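You operate a simulated robot arm through the tools that you are given. There is no shell and no other tool.

You run a simulated robot arm. Do the job below in one go: nothing can be reset, and whatever is moved stays where it is left.

TASK
Set the controls near the shelf under the planning bench. At the end: the orange knob is turned to 2; the grey knob is turned to 1; the yellow knob is turned to 6; the blue knob is turned to 9; whatever was shut is shut again. Leave all else as you found it, and nothing knocked over.

It is judged by the outcome, as a careful person would: the job done as asked, and still so three seconds after it is handed in. It fails if anything else is knocked over, pushed out of place, dropped, spilled or broken.

THE ROBOT
A 7-joint arm with a two-finger parallel gripper, fixed in place. Base frame: the origin is at the foot of the arm, x ahead of it, y to its left, z up; the work surface is at about z = 0.9. Units: m, degrees, N and s.
With the tool pointing down near the work surface it reaches from about 0.38 to 0.9 m from the base axis. Its first joint turns from -143.0 to 143.0 degrees. Payload 3 kg.
The tool frame sits at the grasp point between the pads (the TCP): z along the fingers, y along the line on which they close. The tips reach 0.03 m beyond it. The gripper opens to 0.094 m. The fingers are 0.028 m wide and 0.01 m thick; the gripper's body (0.05 by 0.096 m) begins 0.055 m behind the TCP.
Orientation is that of the tool frame in the base frame, as [roll, pitch, yaw] about the fixed x, y, z axes, in that order (R = Rz(yaw) Ry(pitch) Rx(roll)). With the fingers straight down and closing along the base's y, the tool's x points along the base's -x, its y along +y and its z along -z.

THE INTERFACE
- The arm moves only by the tool jog_arm. Its arguments are lists of equal length, an entry for each row: "linear": the shift along the base's x, y, z in m, a list of three; "angular": the turn, a rotation vector about the base's x, y, z in degrees, a list of three. In form: {"linear": [[dx, dy, dz], ...], "angular": [[wx, wy, wz], ...]}. A call has 1 to 20 rows; each row is the pose to reach, as a shift and turn from the pose commanded when the call began. "fingers" is the opening, from 0 (shut) to 1 (fully open), set as the call begins (left out, the last holds). Each row takes 0.2 s and may step no farther than 0.05 m and 8.6 degrees from the row before; otherwise, or with a gripper value out of range, the whole call is refused. A pose out of reach is approached as far as the arm can. The call stops where the force on the tool passes 40 N (or 10 N more than at its start, if that is more) or the arm is blocked; 0.2 s more then pass. The fingers move at their own pace (about 0.072 m/s each) and stop on an object; they squeeze with about 44 N. The grip force told is the motor's: it shows also when the fingers shut on nothing. Time passes only in rows, and 0.2 s behind the last, so rows that repeat a pose let the fingers close. The reply holds the time, the measured pose of the TCP, the force on the tool along the base axes, the opening and the grip force, in the units named above and with some noise, with the torque about the TCP (base axes, N m) and any sound that the robot's microphone picked up, and new pictures: "show" is both (left out), scene, wrist or none.
- Cameras (640 x 400 px; columns grow to the right, rows downward): "scene" is fixed at [0.0511, -0.5, 1.6628]; the picture's right is [0.64, -0.77, 0.00], its down [-0.37, -0.31, -0.87] and it looks along [0.67, 0.56, -0.49] (base axes); focal length 324 px, centre (320, 200). "wrist" rides on the gripper at [0.076, 0.014, -0.102] in the tool frame; the picture's right is [-0.18, 0.98, 0.00], its down [-0.75, -0.14, -0.64] and it looks along [-0.63, -0.12, 0.77] (tool axes); focal length 243 px, centre (320, 200). There is no depth. A picture from a camera that has moved, and an enlarged one, comes with that camera's place and axes in the base frame and with its lens.
- inspect(camera, box): a new picture of the part [left, top, right, bottom] of that camera's present view, enlarged. The clock stands still meanwhile.
- hand_in(): hands the job in; it is judged then, once.

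Places have to be worked out from the pictures, the camera data and where the tool is seen. Open the gripper and draw the arm clear of the work before you hand the job in, unless the task says otherwise.

The tools are called as name(argument=value, ...) on one line, values as JSON. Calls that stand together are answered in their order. jog_arm: Moves the arm, as the interface text tells. Its arguments: {"type":"object","properties":{"linear":{"type":"array","items":{"type":"array","items":{"type":"number"}}},"angular":{"type":"array","items":{"type":"array","items":{"type":"number"}}},"fingers":{"type":"number"},"show":{"type":"string","enum":["both","scene","wrist","none"]}},"required":["linear","angular"]} The other tools are called the same way: inspect (camera, box) takes an enlarged picture of a part of a camera's view; hand_in () hands the job in.

At the start:

```text
time_s: 0.0
ee_pos: [0.5411, 0.0968, 1.2712]
orientation: [-180.0, 0.0, -179.9]
ft_force: [-0.3, -0.1, -0.1]
wrist_torque: [-0.01, -0.03, 0.0]
grip_width: 0.094
grasp_force: 0.0
```

scene: 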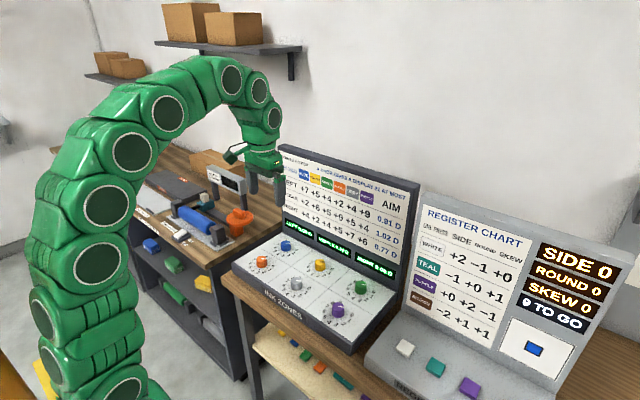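
wrist: 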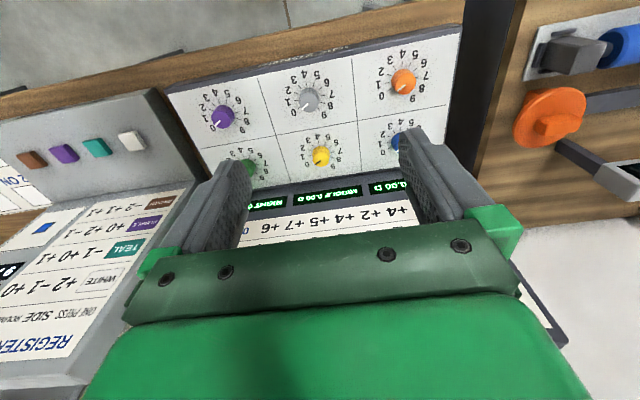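

I'll start with close looks at the knob panel from both cameras to find positions and dial markings.

inspect(camera="scene", box=[220, 220, 420, 345])

inspect(camera="wrist", box=[160, 20, 480, 220])

inspect(camera="scene", box=[260, 130, 440, 290])

inspect(camera="scene", box=[120, 140, 300, 260])

```text
3.20 times, centred on (320, 282) of scene
camera zoom: at [0.0511, -0.5, 1.6628], right [0.64, -0.77, 0.0], down [-0.37, -0.31, -0.87], along [0.67, 0.56, -0.49], focal length 1037 px, centre (320, -64)
```

zoom: 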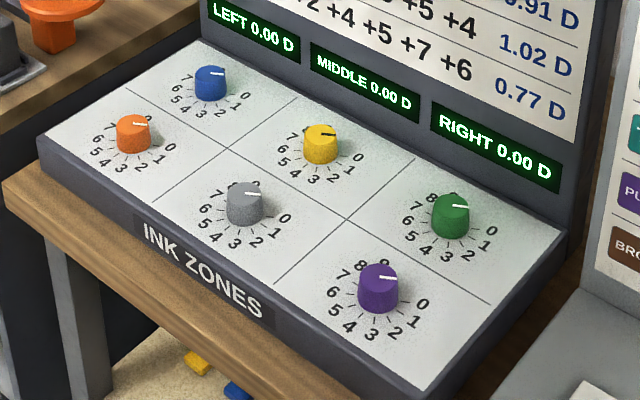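

```text
2.00 times, centred on (320, 120) of wrist
camera zoom: at [0.4643, 0.1112, 1.3736], right [0.18, 0.98, 0.0], down [0.75, -0.14, 0.64], along [0.63, -0.12, -0.77], focal length 485 px, centre (320, 360)
```

zoom: 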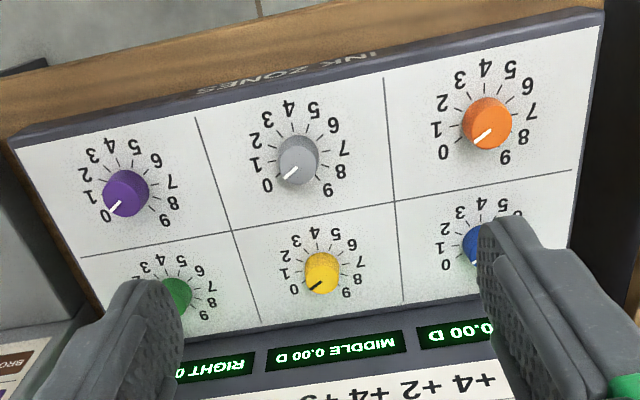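

```text
2.50 times, centred on (350, 210) of scene
camera zoom: at [0.0511, -0.5, 1.6628], right [0.64, -0.77, 0.0], down [-0.37, -0.31, -0.87], along [0.67, 0.56, -0.49], focal length 810 px, centre (245, 175)
```

zoom: 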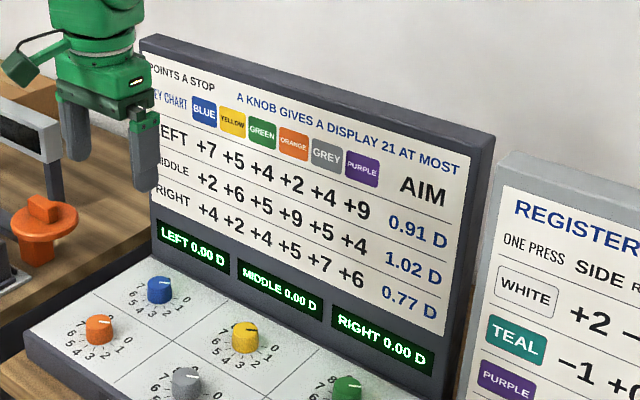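

```text
3.33 times, centred on (210, 200) of scene
camera zoom: at [0.0511, -0.5, 1.6628], right [0.64, -0.77, 0.0], down [-0.37, -0.31, -0.87], along [0.67, 0.56, -0.49], focal length 1080 px, centre (687, 200)
```

zoom: 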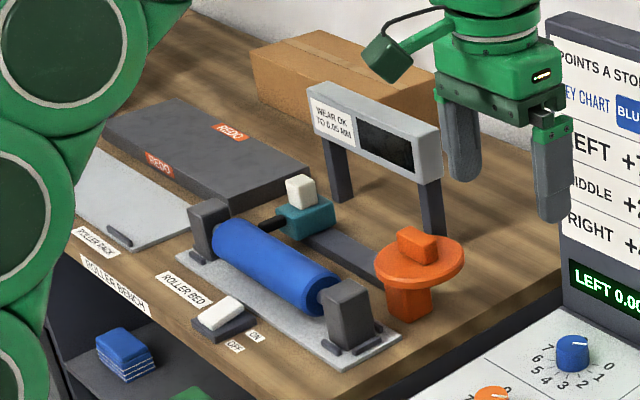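

The knobs appear to be on a level panel in two rows (x≈0.606 and x≈0.725, spaced 0.169 m in y). I'll check the rest of the scene for labels, covers and any other knobs before I commit.

inspect(camera="scene", box=[220, 290, 460, 400])

inspect(camera="scene", box=[360, 180, 640, 400])

inspect(camera="scene", box=[120, 200, 280, 400])

inspect(camera="wrist", box=[400, 0, 640, 220])

inspect(camera="wrist", box=[0, 0, 250, 220])

```text
2.67 times, centred on (340, 345) of scene
camera zoom: at [0.0511, -0.5, 1.6628], right [0.64, -0.77, 0.0], down [-0.37, -0.31, -0.87], along [0.67, 0.56, -0.49], focal length 864 px, centre (267, -187)
```

zoom: 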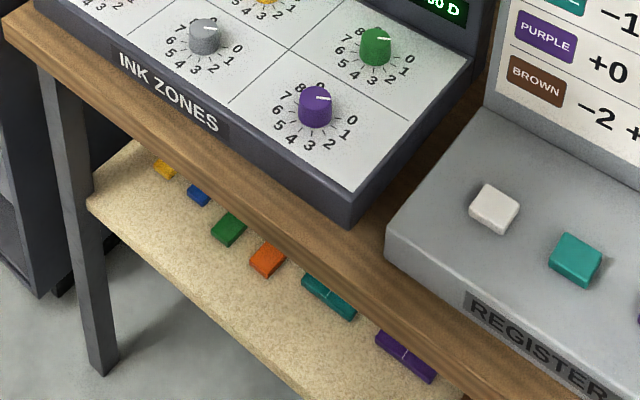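

```text
1.82 times, centred on (500, 290) of scene
camera zoom: at [0.0511, -0.5, 1.6628], right [0.64, -0.77, 0.0], down [-0.37, -0.31, -0.87], along [0.67, 0.56, -0.49], focal length 589 px, centre (-7, 36)
```

zoom: 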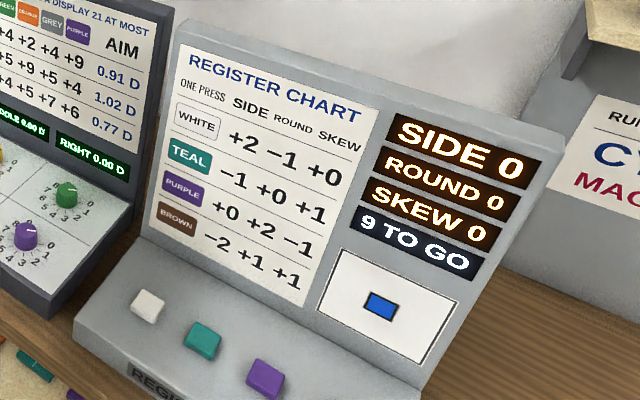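

```text
2.00 times, centred on (200, 300) of scene
camera zoom: at [0.0511, -0.5, 1.6628], right [0.64, -0.77, 0.0], down [-0.37, -0.31, -0.87], along [0.67, 0.56, -0.49], focal length 648 px, centre (560, 0)
```

zoom: 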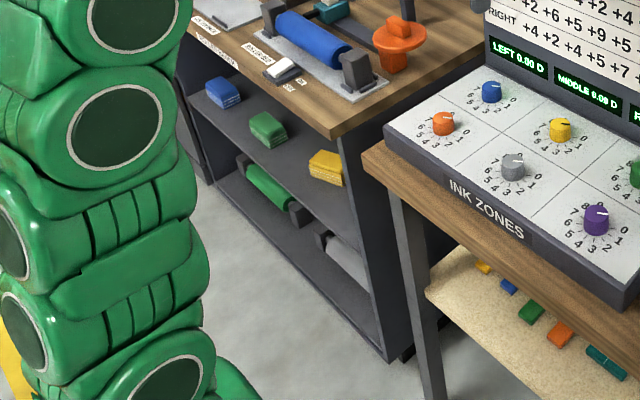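

```text
1.82 times, centred on (520, 110) of wrist
camera zoom: at [0.4643, 0.1112, 1.3736], right [0.18, 0.98, 0.0], down [0.75, -0.14, 0.64], along [0.63, -0.12, -0.77], focal length 441 px, centre (-44, 364)
```

zoom: 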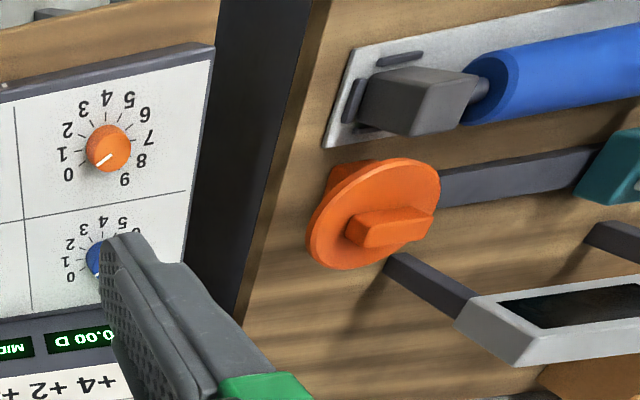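

```text
1.82 times, centred on (125, 110) of wrist
camera zoom: at [0.4643, 0.1112, 1.3736], right [0.18, 0.98, 0.0], down [0.75, -0.14, 0.64], along [0.63, -0.12, -0.77], focal length 441 px, centre (674, 364)
```

zoom: 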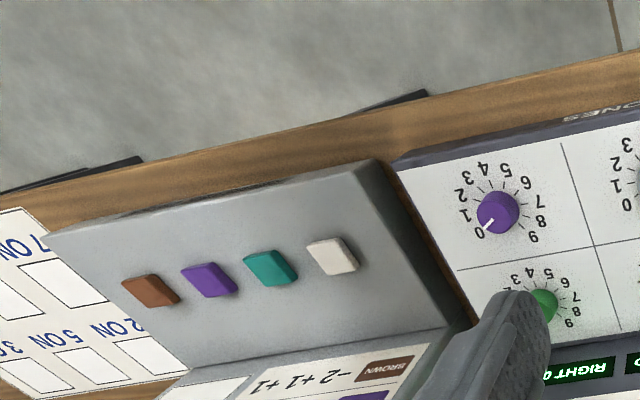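

The only numbered knobs are the six on the INK ZONES console above the shelf with the planning blocks. There are no covers on it. I'm moving above the grey knob (judged at about 0.606, 0.062), staying well above it, to refine positions and dial angles.

jog_arm(linear=[[0.011, -0.006, -0.04], [0.022, -0.012, -0.08], [0.033, -0.018, -0.12], [0.044, -0.024, -0.16], [0.055, -0.03, -0.19], [0.065, -0.035, -0.22], [0.065, -0.035, -0.22]], angular=[[0, 0, 0], [0, 0, 0], [0, 0, 0], [0, 0, 0], [0, 0, 0], [0, 0, 0], [0, 0, 0]], fingers=0.7, show="both")

```text
time_s: 1.6
ee_pos: [0.6071, 0.0638, 1.0497]
orientation: [179.9, 0.0, -180.0]
ft_force: [-0.2, -0.3, -0.3]
wrist_torque: [0.02, -0.01, -0.01]
grip_width: 0.0661
grasp_force: 0.0
camera wrist: at [0.5291, 0.0768, 1.1522], right [0.18, 0.98, 0.0], down [0.75, -0.14, 0.64], along [0.63, -0.12, -0.77], focal length 243 px, centre (320, 200)
```

scene: 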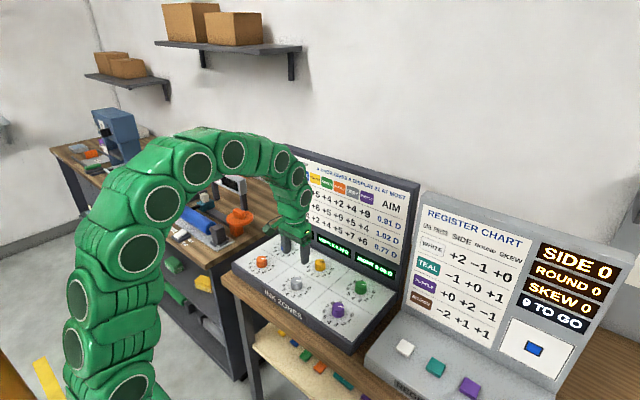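
wrist: 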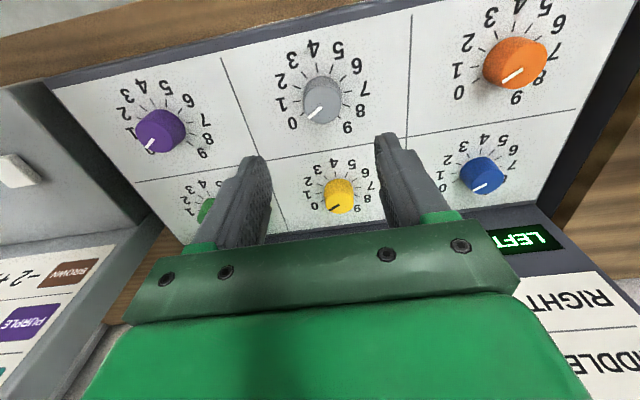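

The tool is about 0.10 m above the grey knob. I'll take enlarged views to measure knob position, size and dial angle, and also check the newly visible bench on the left.

inspect(camera="wrist", box=[240, 20, 400, 160])

inspect(camera="wrist", box=[270, 150, 530, 250])

inspect(camera="scene", box=[40, 90, 180, 190])

inspect(camera="scene", box=[240, 180, 360, 320])

```text
2.86 times, centred on (320, 90) of wrist
camera zoom: at [0.5291, 0.0768, 1.1522], right [0.18, 0.98, 0.0], down [0.75, -0.14, 0.64], along [0.63, -0.12, -0.77], focal length 693 px, centre (320, 514)
```

zoom: 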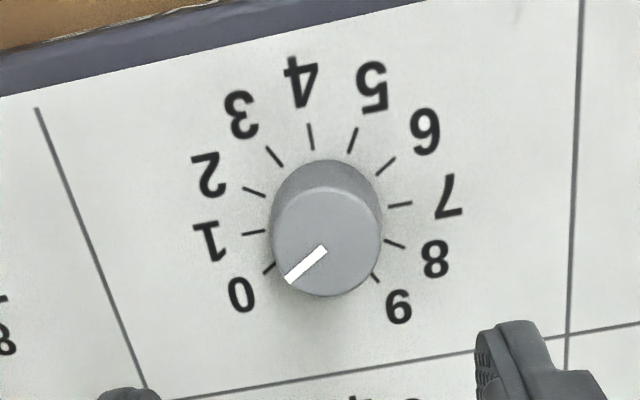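

```text
2.46 times, centred on (400, 200) of wrist
camera zoom: at [0.5291, 0.0768, 1.1522], right [0.18, 0.98, 0.0], down [0.75, -0.14, 0.64], along [0.63, -0.12, -0.77], focal length 597 px, centre (123, 200)
```

zoom: 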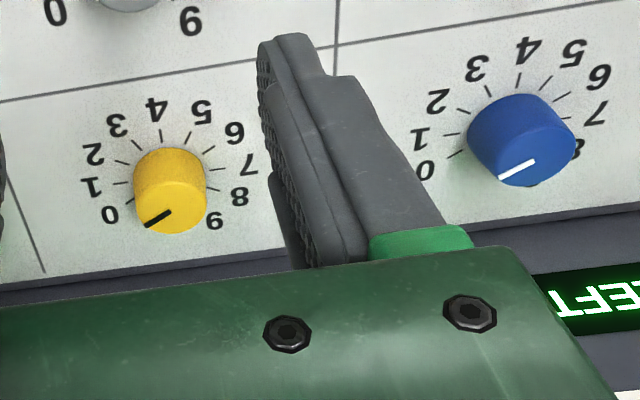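

```text
4.00 times, centred on (110, 140) of scene
camera zoom: at [0.0511, -0.5, 1.6628], right [0.64, -0.77, 0.0], down [-0.37, -0.31, -0.87], along [0.67, 0.56, -0.49], focal length 1296 px, centre (1160, 440)
```

zoom: 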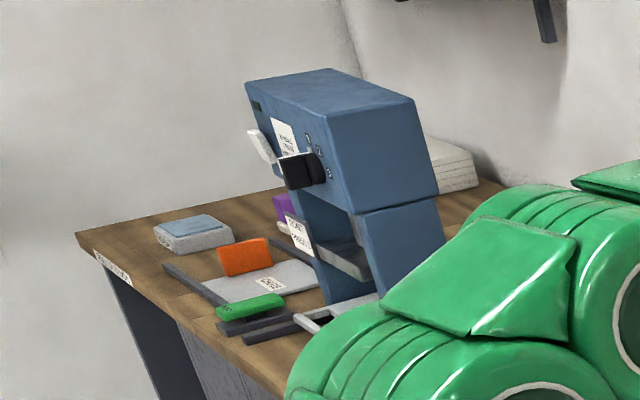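

```text
2.86 times, centred on (300, 250) of scene
camera zoom: at [0.0511, -0.5, 1.6628], right [0.64, -0.77, 0.0], down [-0.37, -0.31, -0.87], along [0.67, 0.56, -0.49], focal length 926 px, centre (377, 57)
```

zoom: 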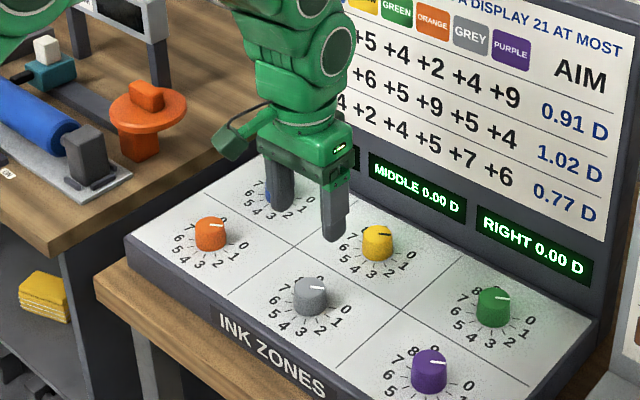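

The tick spacing confirms 30° per stop, clockwise as seen from above, with 0 at the far right and 9 at the far left. The grey knob is about 0.035 m wide, with its top near z≈0.918, the panel near 0.893, and its centre about 1–2 mm off the tool axis. I'll centre and descend to z≈0.935 with the fingers open.

jog_arm(linear=[[0.001, 0.002, -0.04], [0.001, 0.002, -0.075], [0.001, 0.002, -0.095], [0.001, 0.002, -0.106], [0.001, 0.002, -0.115], [0.001, 0.002, -0.115]], angular=[[0, 0, 0], [0, 0, 0], [0, 0, 0], [0, 0, 0], [0, 0, 0], [0, 0, 0]], fingers=0.65, show="both")

inspect(camera="wrist", box=[220, 60, 420, 220])

inspect(camera="scene", box=[260, 220, 340, 300])

```text
time_s: 3.0
ee_pos: [0.6059, 0.0631, 0.9375]
orientation: [-180.0, 0.0, 180.0]
ft_force: [-0.5, -0.1, -0.6]
wrist_torque: [-0.01, 0.02, -0.01]
grip_width: 0.061
grasp_force: 0.0
camera wrist: at [0.5296, 0.0774, 1.039], right [0.18, 0.98, 0.0], down [0.75, -0.14, 0.64], along [0.63, -0.12, -0.77], focal length 243 px, centre (320, 200)
```

scene: 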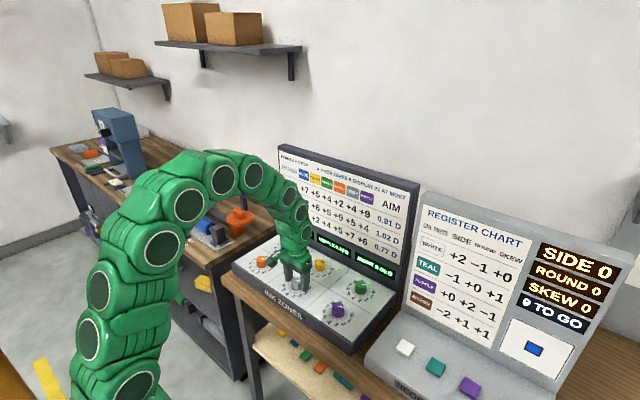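
wrist: 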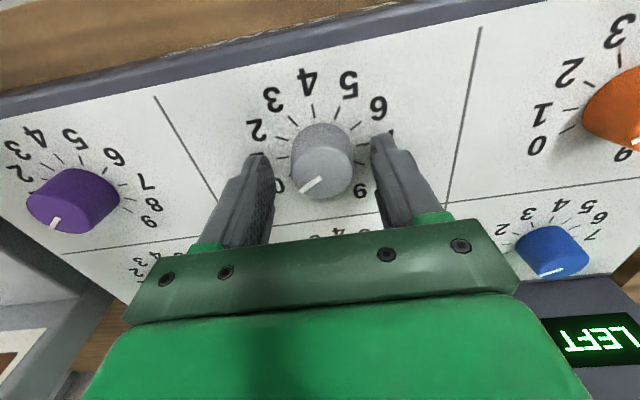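

```text
2.50 times, centred on (320, 140) of wrist
camera zoom: at [0.5296, 0.0774, 1.039], right [0.18, 0.98, 0.0], down [0.75, -0.14, 0.64], along [0.63, -0.12, -0.77], focal length 606 px, centre (320, 350)
```

zoom: 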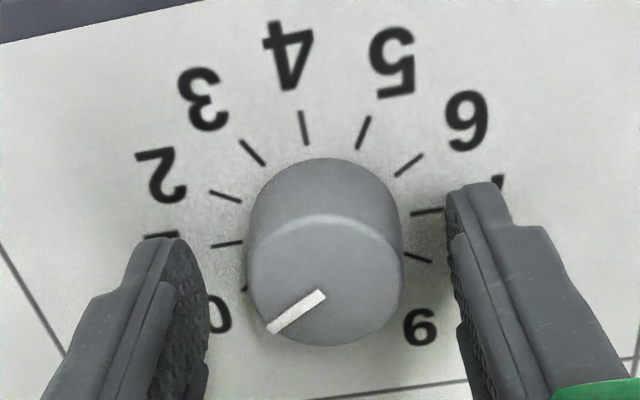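

```text
5.00 times, centred on (300, 260) of scene
camera zoom: at [0.0511, -0.5, 1.6628], right [0.64, -0.77, 0.0], down [-0.37, -0.31, -0.87], along [0.67, 0.56, -0.49], focal length 1620 px, centre (420, -100)
```

zoom: 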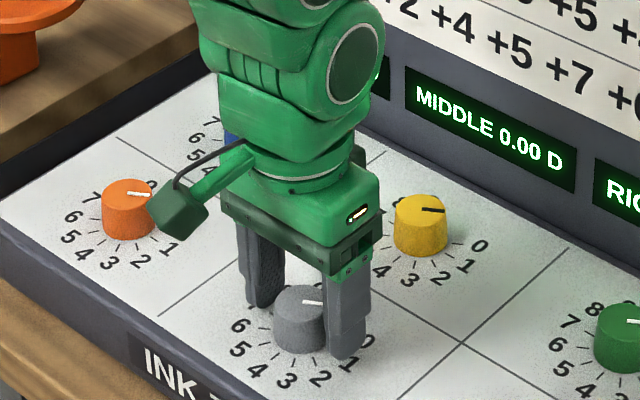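

The knob is nearly centred between the fingers and the tips are about 15 mm below its top. I'll drop 3 mm, trim 1 mm, then close on it.

jog_arm(linear=[[-0.001, 0.001, -0.003], [-0.001, 0.001, -0.003]], angular=[[0, 0, 0], [0, 0, 0]], fingers=0.65, show="none")

jog_arm(linear=[[0, 0, 0], [0, 0, 0], [0, 0, 0], [0, 0, 0]], angular=[[0, 0, 0], [0, 0, 0], [0, 0, 0], [0, 0, 0]], fingers=0.0, show="wrist")

```text
time_s: 3.6
ee_pos: [0.6066, 0.0649, 0.9336]
orientation: [180.0, -0.1, -179.9]
ft_force: [-0.1, -0.3, -1.2]
wrist_torque: [-0.03, 0.03, 0.0]
grip_width: 0.0612
grasp_force: 0.0
```

```text
time_s: 4.6
ee_pos: [0.6056, 0.0646, 0.9339]
orientation: [-179.9, 0.1, 180.0]
ft_force: [1.0, 3.0, -1.0]
wrist_torque: [0.08, 0.07, -0.01]
grip_width: 0.037
grasp_force: 44.5
camera wrist: at [0.529, 0.079, 1.036], right [0.18, 0.98, 0.0], down [0.75, -0.14, 0.64], along [0.63, -0.12, -0.77], focal length 243 px, centre (320, 200)
```

wrist: 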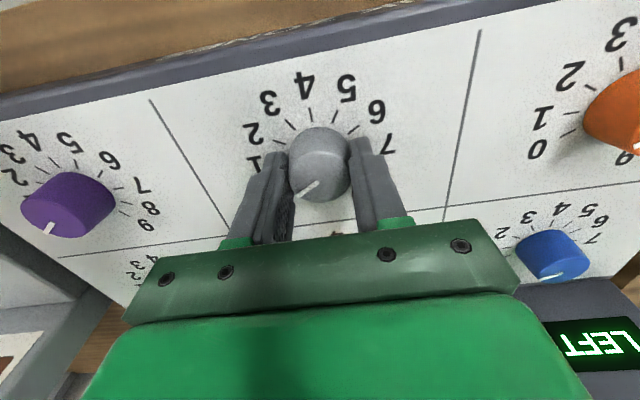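

The grip is firm at 0.037 m with little side load. I'm turning −30° about vertical (clockwise from above) to bring grey to 1.

jog_arm(linear=[[0, 0, 0], [0, 0, 0], [0, 0, 0], [0, 0, 0], [0, 0, 0], [0, 0, 0]], angular=[[0, 0, -6], [0, 0, -12], [0, 0, -18], [0, 0, -24], [0, 0, -30], [0, 0, -30]], show="both")

inspect(camera="wrist", box=[220, 60, 420, 220])

inspect(camera="scene", box=[260, 180, 420, 300])

```text
time_s: 6.0
ee_pos: [0.6056, 0.0655, 0.9344]
orientation: [-179.9, 0.0, 150.0]
ft_force: [-5.1, -27.3, 4.4]
wrist_torque: [-0.87, 0.24, 0.03]
grip_width: 0.0369
grasp_force: 45.0
camera wrist: at [0.5464, 0.1149, 1.036], right [0.65, 0.76, 0.0], down [0.58, -0.5, 0.64], along [0.49, -0.42, -0.77], focal length 243 px, centre (320, 200)
```

scene: 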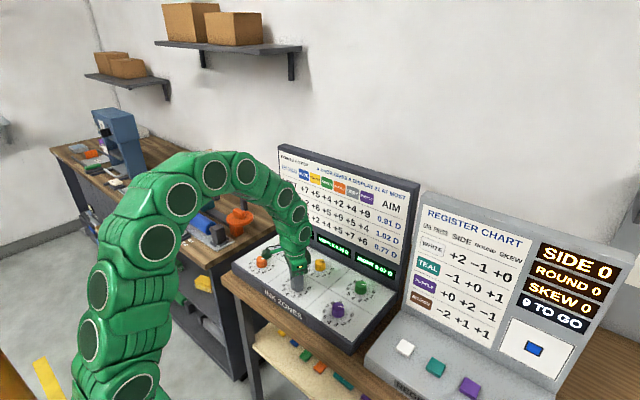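
wrist: 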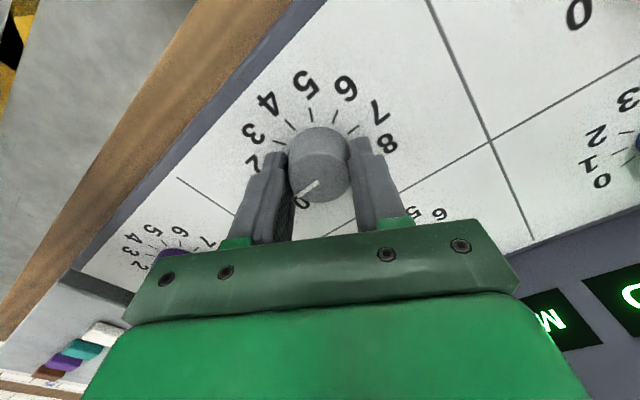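

```text
2.50 times, centred on (320, 140) of wrist
camera zoom: at [0.5464, 0.1149, 1.036], right [0.65, 0.76, 0.0], down [0.58, -0.5, 0.64], along [0.49, -0.42, -0.77], focal length 606 px, centre (320, 350)
```

zoom: 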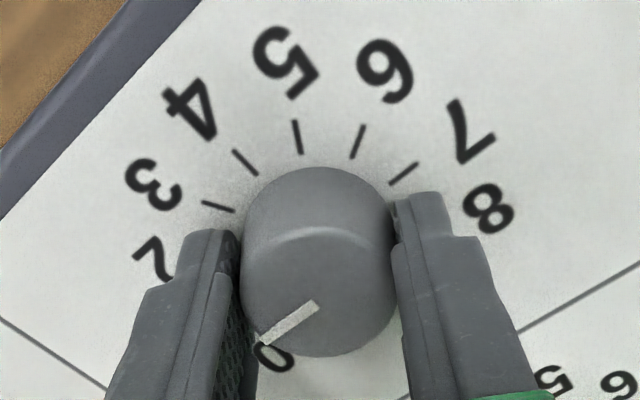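

```text
3.33 times, centred on (340, 240) of scene
camera zoom: at [0.0511, -0.5, 1.6628], right [0.64, -0.77, 0.0], down [-0.37, -0.31, -0.87], along [0.67, 0.56, -0.49], focal length 1080 px, centre (253, 67)
```

zoom: 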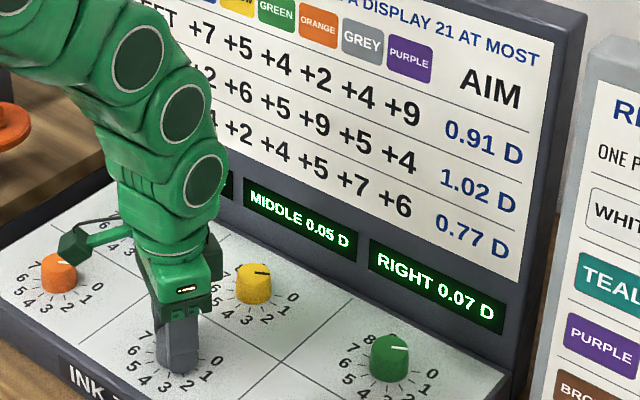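

The displays now read MIDDLE 0.05 and RIGHT 0.07, which is exactly one grey stop on the chart. A 27 N side load built up from slight off-centring, so I'll release gently and lift straight up to verify.

jog_arm(linear=[[0, 0, 0], [0, 0, 0], [0, 0, 0], [0, 0, 0.03], [0, 0, 0.07], [0, 0, 0.07]], angular=[[0, 0, -30], [0, 0, -30], [0, 0, -30], [0, 0, -30], [0, 0, -30], [0, 0, -30]], fingers=0.65, show="both")

```text
refused: row 1 steps farther than a row can; nothing moved
```

Turns are measured from the pose at the start of the call, so I'll repeat this with zero rotation.

jog_arm(linear=[[0, 0, 0], [0, 0, 0], [0, 0, 0], [0, 0, 0.03], [0, 0, 0.07], [0, 0, 0.07]], angular=[[0, 0, 0], [0, 0, 0], [0, 0, 0], [0, 0, 0], [0, 0, 0], [0, 0, 0]], fingers=0.65, show="both")

inspect(camera="wrist", box=[220, 20, 420, 180])

inspect(camera="scene", box=[240, 180, 420, 320])

```text
time_s: 7.4
ee_pos: [0.6076, 0.0669, 1.004]
orientation: [-180.0, -0.1, 150.1]
ft_force: [-0.1, -0.4, -0.7]
wrist_torque: [-0.01, 0.0, 0.0]
grip_width: 0.0612
grasp_force: 0.1
camera wrist: at [0.549, 0.1164, 1.1067], right [0.65, 0.76, 0.0], down [0.58, -0.5, 0.64], along [0.49, -0.42, -0.77], focal length 243 px, centre (320, 200)
```

scene: 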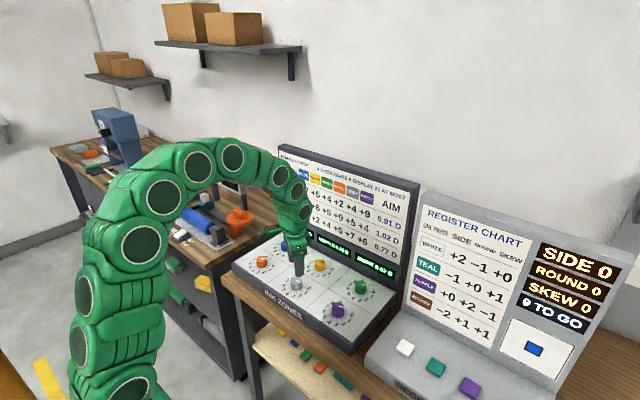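
wrist: 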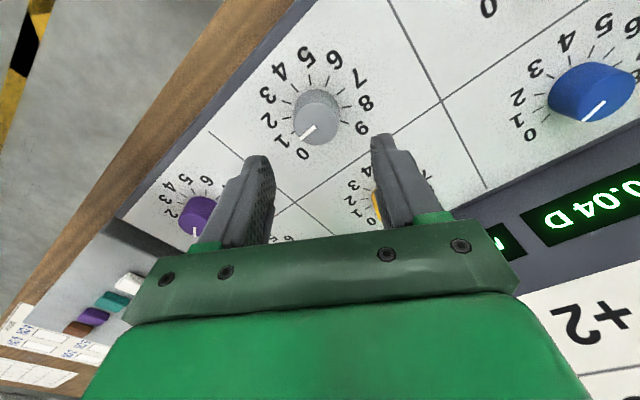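

```text
2.50 times, centred on (320, 100) of wrist
camera zoom: at [0.549, 0.1164, 1.1067], right [0.65, 0.76, 0.0], down [0.58, -0.5, 0.64], along [0.49, -0.42, -0.77], focal length 606 px, centre (320, 450)
```

zoom: 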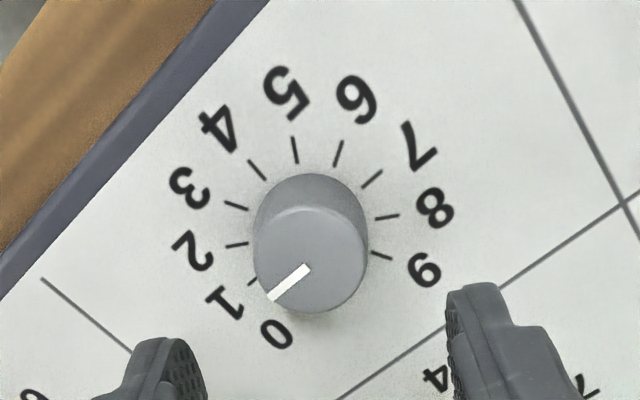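

```text
2.86 times, centred on (330, 250) of scene
camera zoom: at [0.0511, -0.5, 1.6628], right [0.64, -0.77, 0.0], down [-0.37, -0.31, -0.87], along [0.67, 0.56, -0.49], focal length 926 px, centre (291, 57)
```

zoom: 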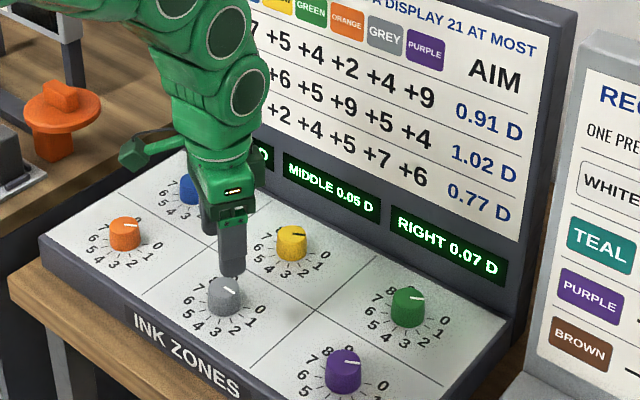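

Grey sits at 1, and LEFT 0.04 / MIDDLE 0.05 / RIGHT 0.07 match one grey stop. Next is orange: I'm moving over it at about (0.606, 0.233) and pre-turning +60°, so one stroke ends square.

jog_arm(linear=[[0, 0.02, 0.01], [0, 0.041, 0.02], [0, 0.062, 0.02], [0, 0.083, 0.02], [0, 0.104, 0.02], [0, 0.125, 0.02], [0, 0.146, 0.02], [-0.001, 0.166, 0.01], [-0.001, 0.166, 0.0], [-0.001, 0.166, 0.0]], angular=[[0, 0, 7.5], [0, 0, 15], [0, 0, 22.5], [0, 0, 30], [0, 0, 37.5], [0, 0, 45], [0, 0, 52.5], [0, 0, 60], [0, 0, 60], [0, 0, 60]], fingers=0.65, show="both")

inspect(camera="wrist", box=[220, 20, 420, 180])

inspect(camera="scene", box=[220, 180, 360, 300])

```text
time_s: 9.6
ee_pos: [0.6067, 0.2332, 1.0039]
orientation: [-180.0, 0.0, -150.0]
ft_force: [-0.8, -0.5, 0.2]
wrist_torque: [0.01, 0.0, -0.01]
grip_width: 0.0613
grasp_force: 0.1
camera wrist: at [0.5321, 0.2064, 1.1058], right [-0.33, 0.94, 0.0], down [0.72, 0.26, 0.64], along [0.61, 0.21, -0.77], focal length 243 px, centre (320, 200)
```

scene: 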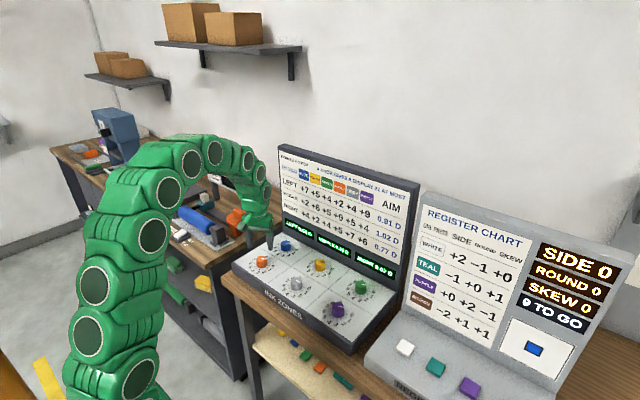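
wrist: 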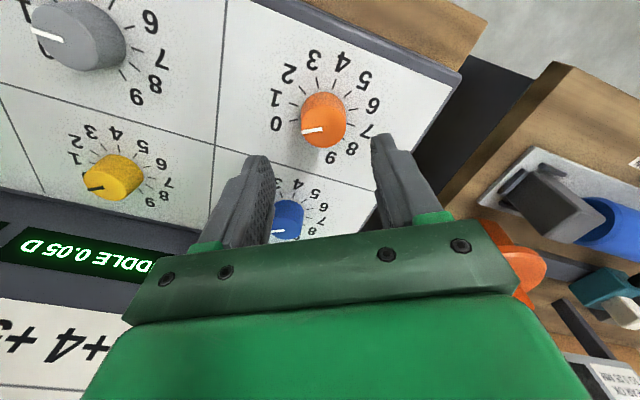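

```text
2.50 times, centred on (320, 100) of wrist
camera zoom: at [0.5321, 0.2064, 1.1058], right [-0.33, 0.94, 0.0], down [0.72, 0.26, 0.64], along [0.61, 0.21, -0.77], focal length 606 px, centre (320, 450)
```

zoom: 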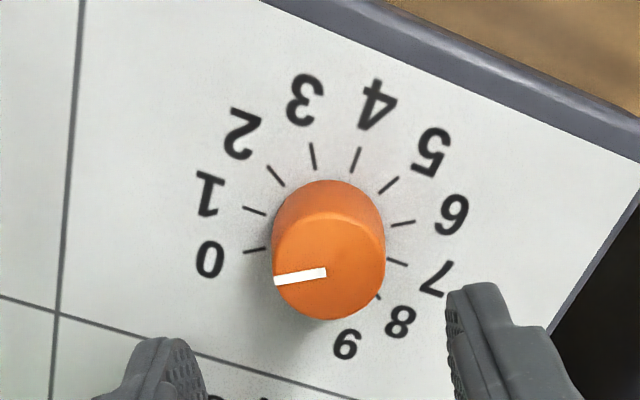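

```text
3.33 times, centred on (290, 240) of scene
camera zoom: at [0.0511, -0.5, 1.6628], right [0.64, -0.77, 0.0], down [-0.37, -0.31, -0.87], along [0.67, 0.56, -0.49], focal length 1080 px, centre (420, 67)
```

zoom: 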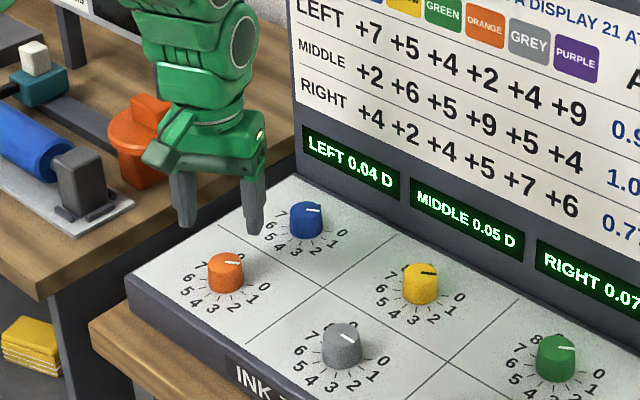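

Orange is offset from the tool axis by roughly (−0.001, +0.0025). I'll centre on it and descend to the same grasp height, then check before closing.

jog_arm(linear=[[-0.001, 0.0025, -0.02], [-0.001, 0.0025, -0.04], [-0.001, 0.0025, -0.055], [-0.001, 0.0025, -0.064], [-0.001, 0.0025, -0.07], [-0.001, 0.0025, -0.07]], angular=[[0, 0, 0], [0, 0, 0], [0, 0, 0], [0, 0, 0], [0, 0, 0], [0, 0, 0]], fingers=0.65, show="wrist")

inspect(camera="wrist", box=[220, 60, 420, 220])

```text
time_s: 11.0
ee_pos: [0.6041, 0.2345, 0.9328]
orientation: [179.9, 0.0, -149.9]
ft_force: [-0.2, -0.1, -0.3]
wrist_torque: [-0.01, -0.04, 0.05]
grip_width: 0.0611
grasp_force: 0.1
camera wrist: at [0.5298, 0.2082, 1.0354], right [-0.33, 0.94, 0.0], down [0.72, 0.25, 0.64], along [0.61, 0.21, -0.77], focal length 243 px, centre (320, 200)
```

wrist: 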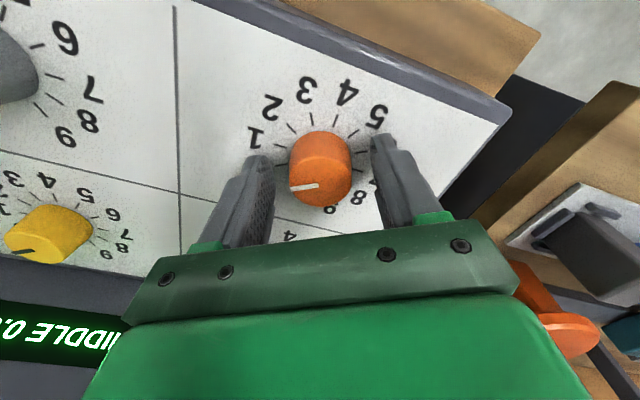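

```text
2.50 times, centred on (320, 140) of wrist
camera zoom: at [0.5298, 0.2082, 1.0354], right [-0.33, 0.94, 0.0], down [0.72, 0.25, 0.64], along [0.61, 0.21, -0.77], focal length 606 px, centre (320, 350)
```

zoom: 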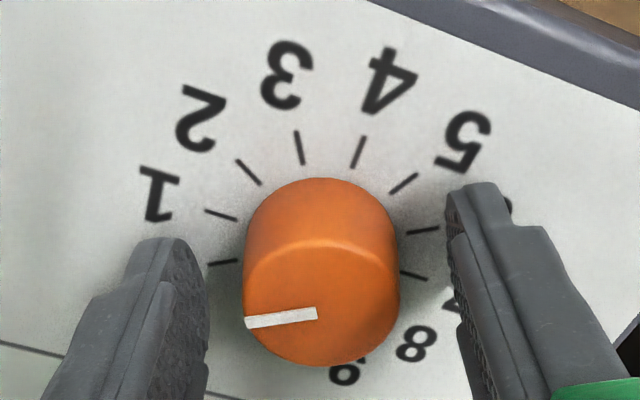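

The closing axis is well centred, but the knob sits about 2 mm toward the tool's −x. I'll trim by (+0.0017, +0.001), then close.

jog_arm(linear=[[0.0017, 0.001, 0], [0.0017, 0.001, 0]], angular=[[0, 0, 0], [0, 0, 0]], fingers=0.65, show="none")

jog_arm(linear=[[0, 0, 0], [0, 0, 0], [0, 0, 0], [0, 0, 0]], angular=[[0, 0, 0], [0, 0, 0], [0, 0, 0], [0, 0, 0]], fingers=0.0, show="none")

jog_arm(linear=[[0, 0, 0], [0, 0, 0], [0, 0, 0], [0, 0, 0]], angular=[[0, 0, -5], [0, 0, -10], [0, 0, -15], [0, 0, -15]], show="both")

```text
time_s: 11.6
ee_pos: [0.6049, 0.2357, 0.9332]
orientation: [179.9, 0.0, -150.0]
ft_force: [-0.5, 0.2, 1.3]
wrist_torque: [-0.03, 0.0, -0.01]
grip_width: 0.0608
grasp_force: 0.0
```

```text
time_s: 12.6
ee_pos: [0.6047, 0.2351, 0.9337]
orientation: [-180.0, 0.0, -150.0]
ft_force: [-3.6, 3.9, -0.8]
wrist_torque: [0.09, 0.18, -0.05]
grip_width: 0.037
grasp_force: 45.0
```

```text
time_s: 13.6
ee_pos: [0.606, 0.2344, 0.9338]
orientation: [180.0, -0.1, -165.0]
ft_force: [-18.0, 7.5, -6.0]
wrist_torque: [0.07, 0.66, 0.02]
grip_width: 0.0368
grasp_force: 45.0
camera wrist: at [0.5275, 0.229, 1.035], right [-0.08, 1.0, 0.0], down [0.77, 0.06, 0.64], along [0.64, 0.05, -0.77], focal length 243 px, centre (320, 200)
```

scene: 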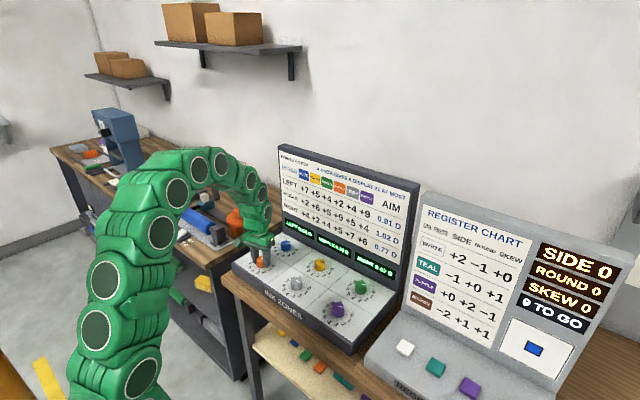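
wrist: 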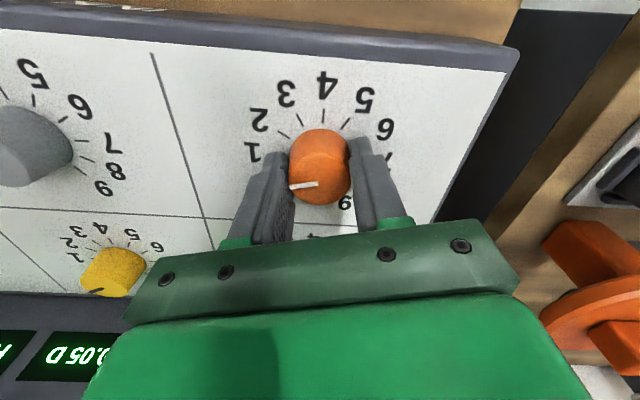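

The side load is (−18, 7.5) N after 15°, so the grip axis is slightly off the knob axis. I'll nudge the command along the load to relieve it and learn the stiffness.

jog_arm(linear=[[-0.001, 0.0003, 0], [-0.001, 0.0003, 0]], angular=[[0, 0, 0], [0, 0, 0]], show="none")

```text
time_s: 14.2
ee_pos: [0.6056, 0.2348, 0.9316]
orientation: [-180.0, 0.0, -165.0]
ft_force: [-12.0, 0.3, -15.0]
wrist_torque: [0.1, 0.32, -0.03]
grip_width: 0.0369
grasp_force: 44.7
```

Compliance is about 6 N/mm in x, so loads are modest. I'm continuing with another −15° plus a small −x trim to reach the first stop.

jog_arm(linear=[[-0.0003, 0, 0], [-0.0006, 0, 0], [-0.001, 0, 0], [-0.001, 0, 0]], angular=[[0, 0, -5], [0, 0, -10], [0, 0, -15], [0, 0, -15]], show="scene")

inspect(camera="scene", box=[220, 180, 420, 310])

inspect(camera="wrist", box=[220, 60, 420, 220])

```text
time_s: 15.2
ee_pos: [0.605, 0.2347, 0.9318]
orientation: [179.9, 0.1, 179.9]
ft_force: [19.7, 0.4, -25.7]
wrist_torque: [-0.22, -0.94, -0.02]
grip_width: 0.0372
grasp_force: 44.4
```

scene: 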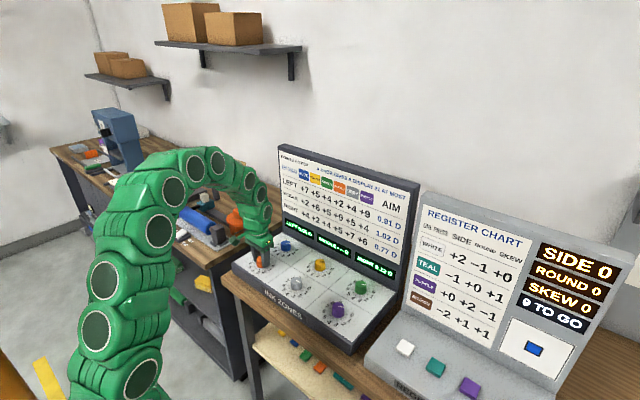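

```text
3.08 times, centred on (320, 245) of scene
camera zoom: at [0.0511, -0.5, 1.6628], right [0.64, -0.77, 0.0], down [-0.37, -0.31, -0.87], along [0.67, 0.56, -0.49], focal length 997 px, centre (320, 62)
```

zoom: 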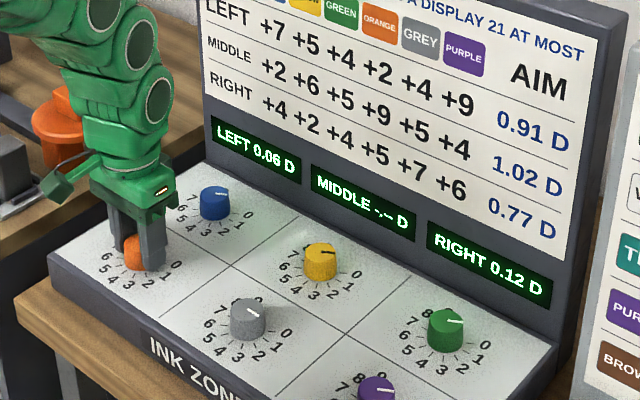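

```text
2.50 times, centred on (320, 140) of wrist
camera zoom: at [0.5281, 0.249, 1.0349], right [0.18, 0.98, 0.0], down [0.75, -0.14, 0.64], along [0.63, -0.12, -0.77], focal length 606 px, centre (320, 350)
```

zoom: 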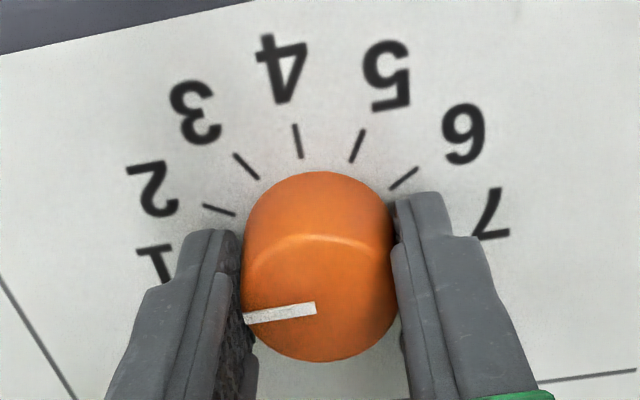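

Orange is now at 1 (LEFT 0.06, RIGHT 0.12; MIDDLE momentarily shows dashes). The load is (20, 0, −26) N, so I'll release here to clear the strain, then re-centre and regrasp for the second stop.

jog_arm(linear=[[0, 0, 0], [0, 0, 0], [0, 0, 0], [0, 0, 0]], angular=[[0, 0, 0], [0, 0, 0], [0, 0, 0], [0, 0, 0]], fingers=0.65, show="both")

inspect(camera="wrist", box=[220, 60, 420, 220])

inspect(camera="scene", box=[220, 180, 420, 310])

```text
time_s: 16.2
ee_pos: [0.6037, 0.2358, 0.9337]
orientation: [-180.0, -0.1, 180.0]
ft_force: [-0.8, -0.3, -0.2]
wrist_torque: [0.0, 0.0, 0.02]
grip_width: 0.0611
grasp_force: 0.0
camera wrist: at [0.5271, 0.249, 1.0352], right [0.18, 0.98, 0.0], down [0.75, -0.14, 0.64], along [0.63, -0.12, -0.77], focal length 243 px, centre (320, 200)
```

scene: 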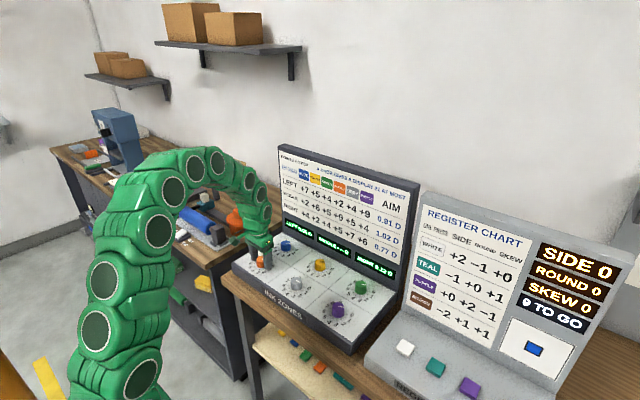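
wrist: 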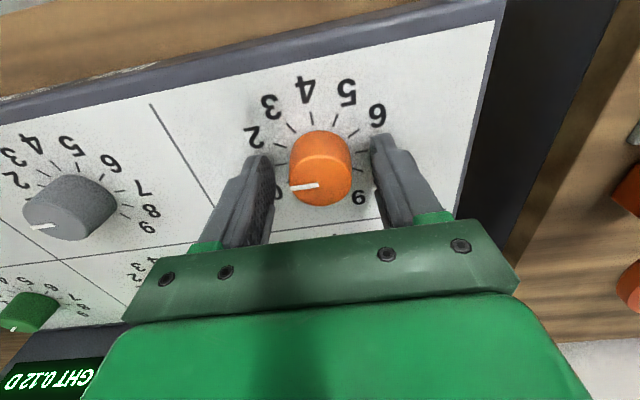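

```text
2.50 times, centred on (320, 140) of wrist
camera zoom: at [0.5271, 0.249, 1.0352], right [0.18, 0.98, 0.0], down [0.75, -0.14, 0.64], along [0.63, -0.12, -0.77], focal length 606 px, centre (320, 350)
```

zoom: 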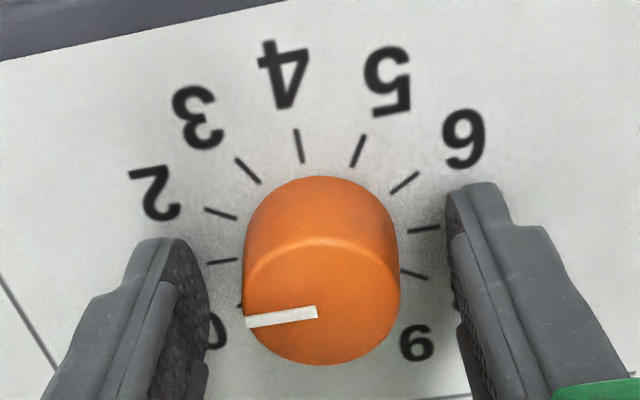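

```text
3.08 times, centred on (320, 245) of scene
camera zoom: at [0.0511, -0.5, 1.6628], right [0.64, -0.77, 0.0], down [-0.37, -0.31, -0.87], along [0.67, 0.56, -0.49], focal length 997 px, centre (320, 62)
```

zoom: 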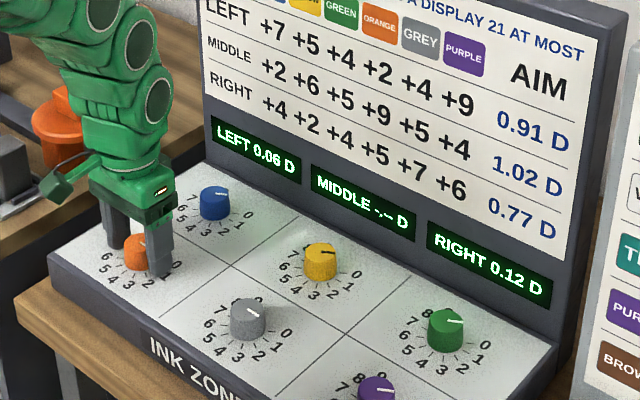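

Orange holds at 1 after release. The knob is about 1.7 mm toward +x of the tool, so I'll re-centre, close, and turn another −30° without extra shifts.

jog_arm(linear=[[0.0017, 0, 0], [0.0017, 0, 0]], angular=[[0, 0, 0], [0, 0, 0]], fingers=0.65, show="none")

jog_arm(linear=[[0, 0, 0], [0, 0, 0], [0, 0, 0], [0, 0, 0]], angular=[[0, 0, 0], [0, 0, 0], [0, 0, 0], [0, 0, 0]], fingers=0.0, show="none")

jog_arm(linear=[[0, 0, 0], [0, 0, 0], [0, 0, 0]], angular=[[0, 0, -5], [0, 0, -10], [0, 0, -15]], show="none")

```text
time_s: 16.8
ee_pos: [0.6066, 0.2346, 0.9332]
orientation: [-180.0, 0.0, 179.9]
ft_force: [-0.3, 0.4, 0.4]
wrist_torque: [-0.01, 0.0, -0.01]
grip_width: 0.0612
grasp_force: 0.0
```

```text
time_s: 17.8
ee_pos: [0.6059, 0.2344, 0.9336]
orientation: [180.0, 0.0, -179.9]
ft_force: [0.8, -1.5, 0.9]
wrist_torque: [-0.08, -0.05, -0.01]
grip_width: 0.0372
grasp_force: 45.1
```

```text
time_s: 18.6
ee_pos: [0.6059, 0.2339, 0.933]
orientation: [-179.9, -0.1, 164.9]
ft_force: [6.2, 0.5, -17.2]
wrist_torque: [0.13, -0.22, -0.01]
grip_width: 0.0367
grasp_force: 45.3
```

Side load is small now, so I'll continue the remaining −15° to stop 2.

jog_arm(linear=[[0, 0, 0], [0, 0, 0], [0, 0, 0], [0, 0, 0]], angular=[[0, 0, -5], [0, 0, -10], [0, 0, -15], [0, 0, -15]], show="scene")

inspect(camera="scene", box=[220, 180, 420, 310])

inspect(camera="wrist", box=[220, 60, 420, 220])

```text
time_s: 19.6
ee_pos: [0.605, 0.2348, 0.9324]
orientation: [-180.0, -0.1, 150.0]
ft_force: [12.7, -1.9, -32.5]
wrist_torque: [-0.14, -0.36, -0.03]
grip_width: 0.037
grasp_force: 45.1
```

scene: 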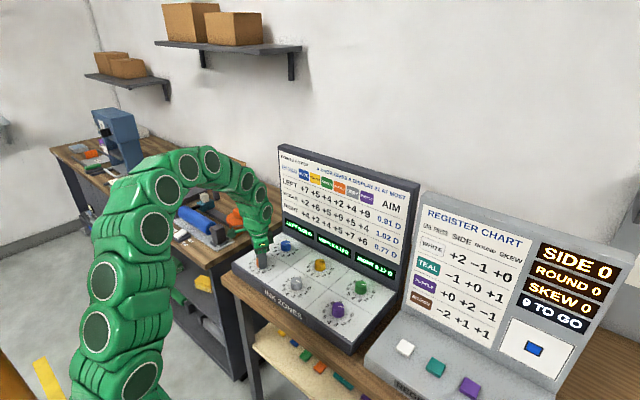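

```text
3.08 times, centred on (320, 245) of scene
camera zoom: at [0.0511, -0.5, 1.6628], right [0.64, -0.77, 0.0], down [-0.37, -0.31, -0.87], along [0.67, 0.56, -0.49], focal length 997 px, centre (320, 62)
```

zoom: 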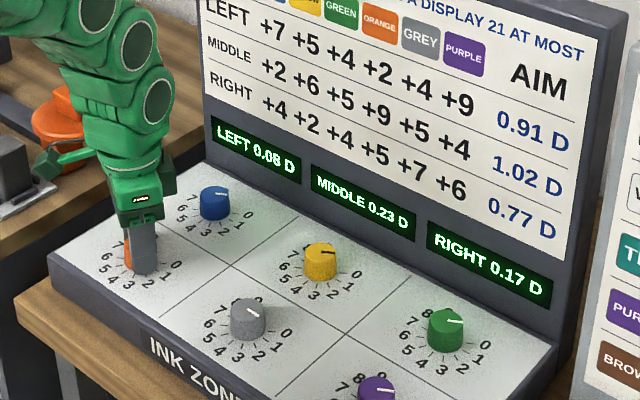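

```text
2.50 times, centred on (320, 140) of wrist
camera zoom: at [0.5461, 0.2851, 1.0353], right [0.65, 0.76, 0.0], down [0.58, -0.5, 0.64], along [0.49, -0.42, -0.77], focal length 606 px, centre (320, 350)
```

zoom: 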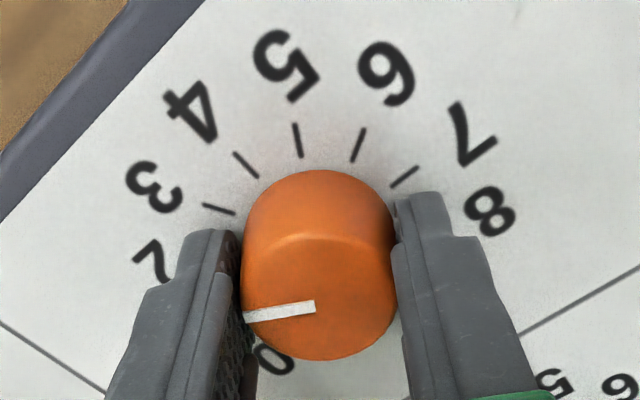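

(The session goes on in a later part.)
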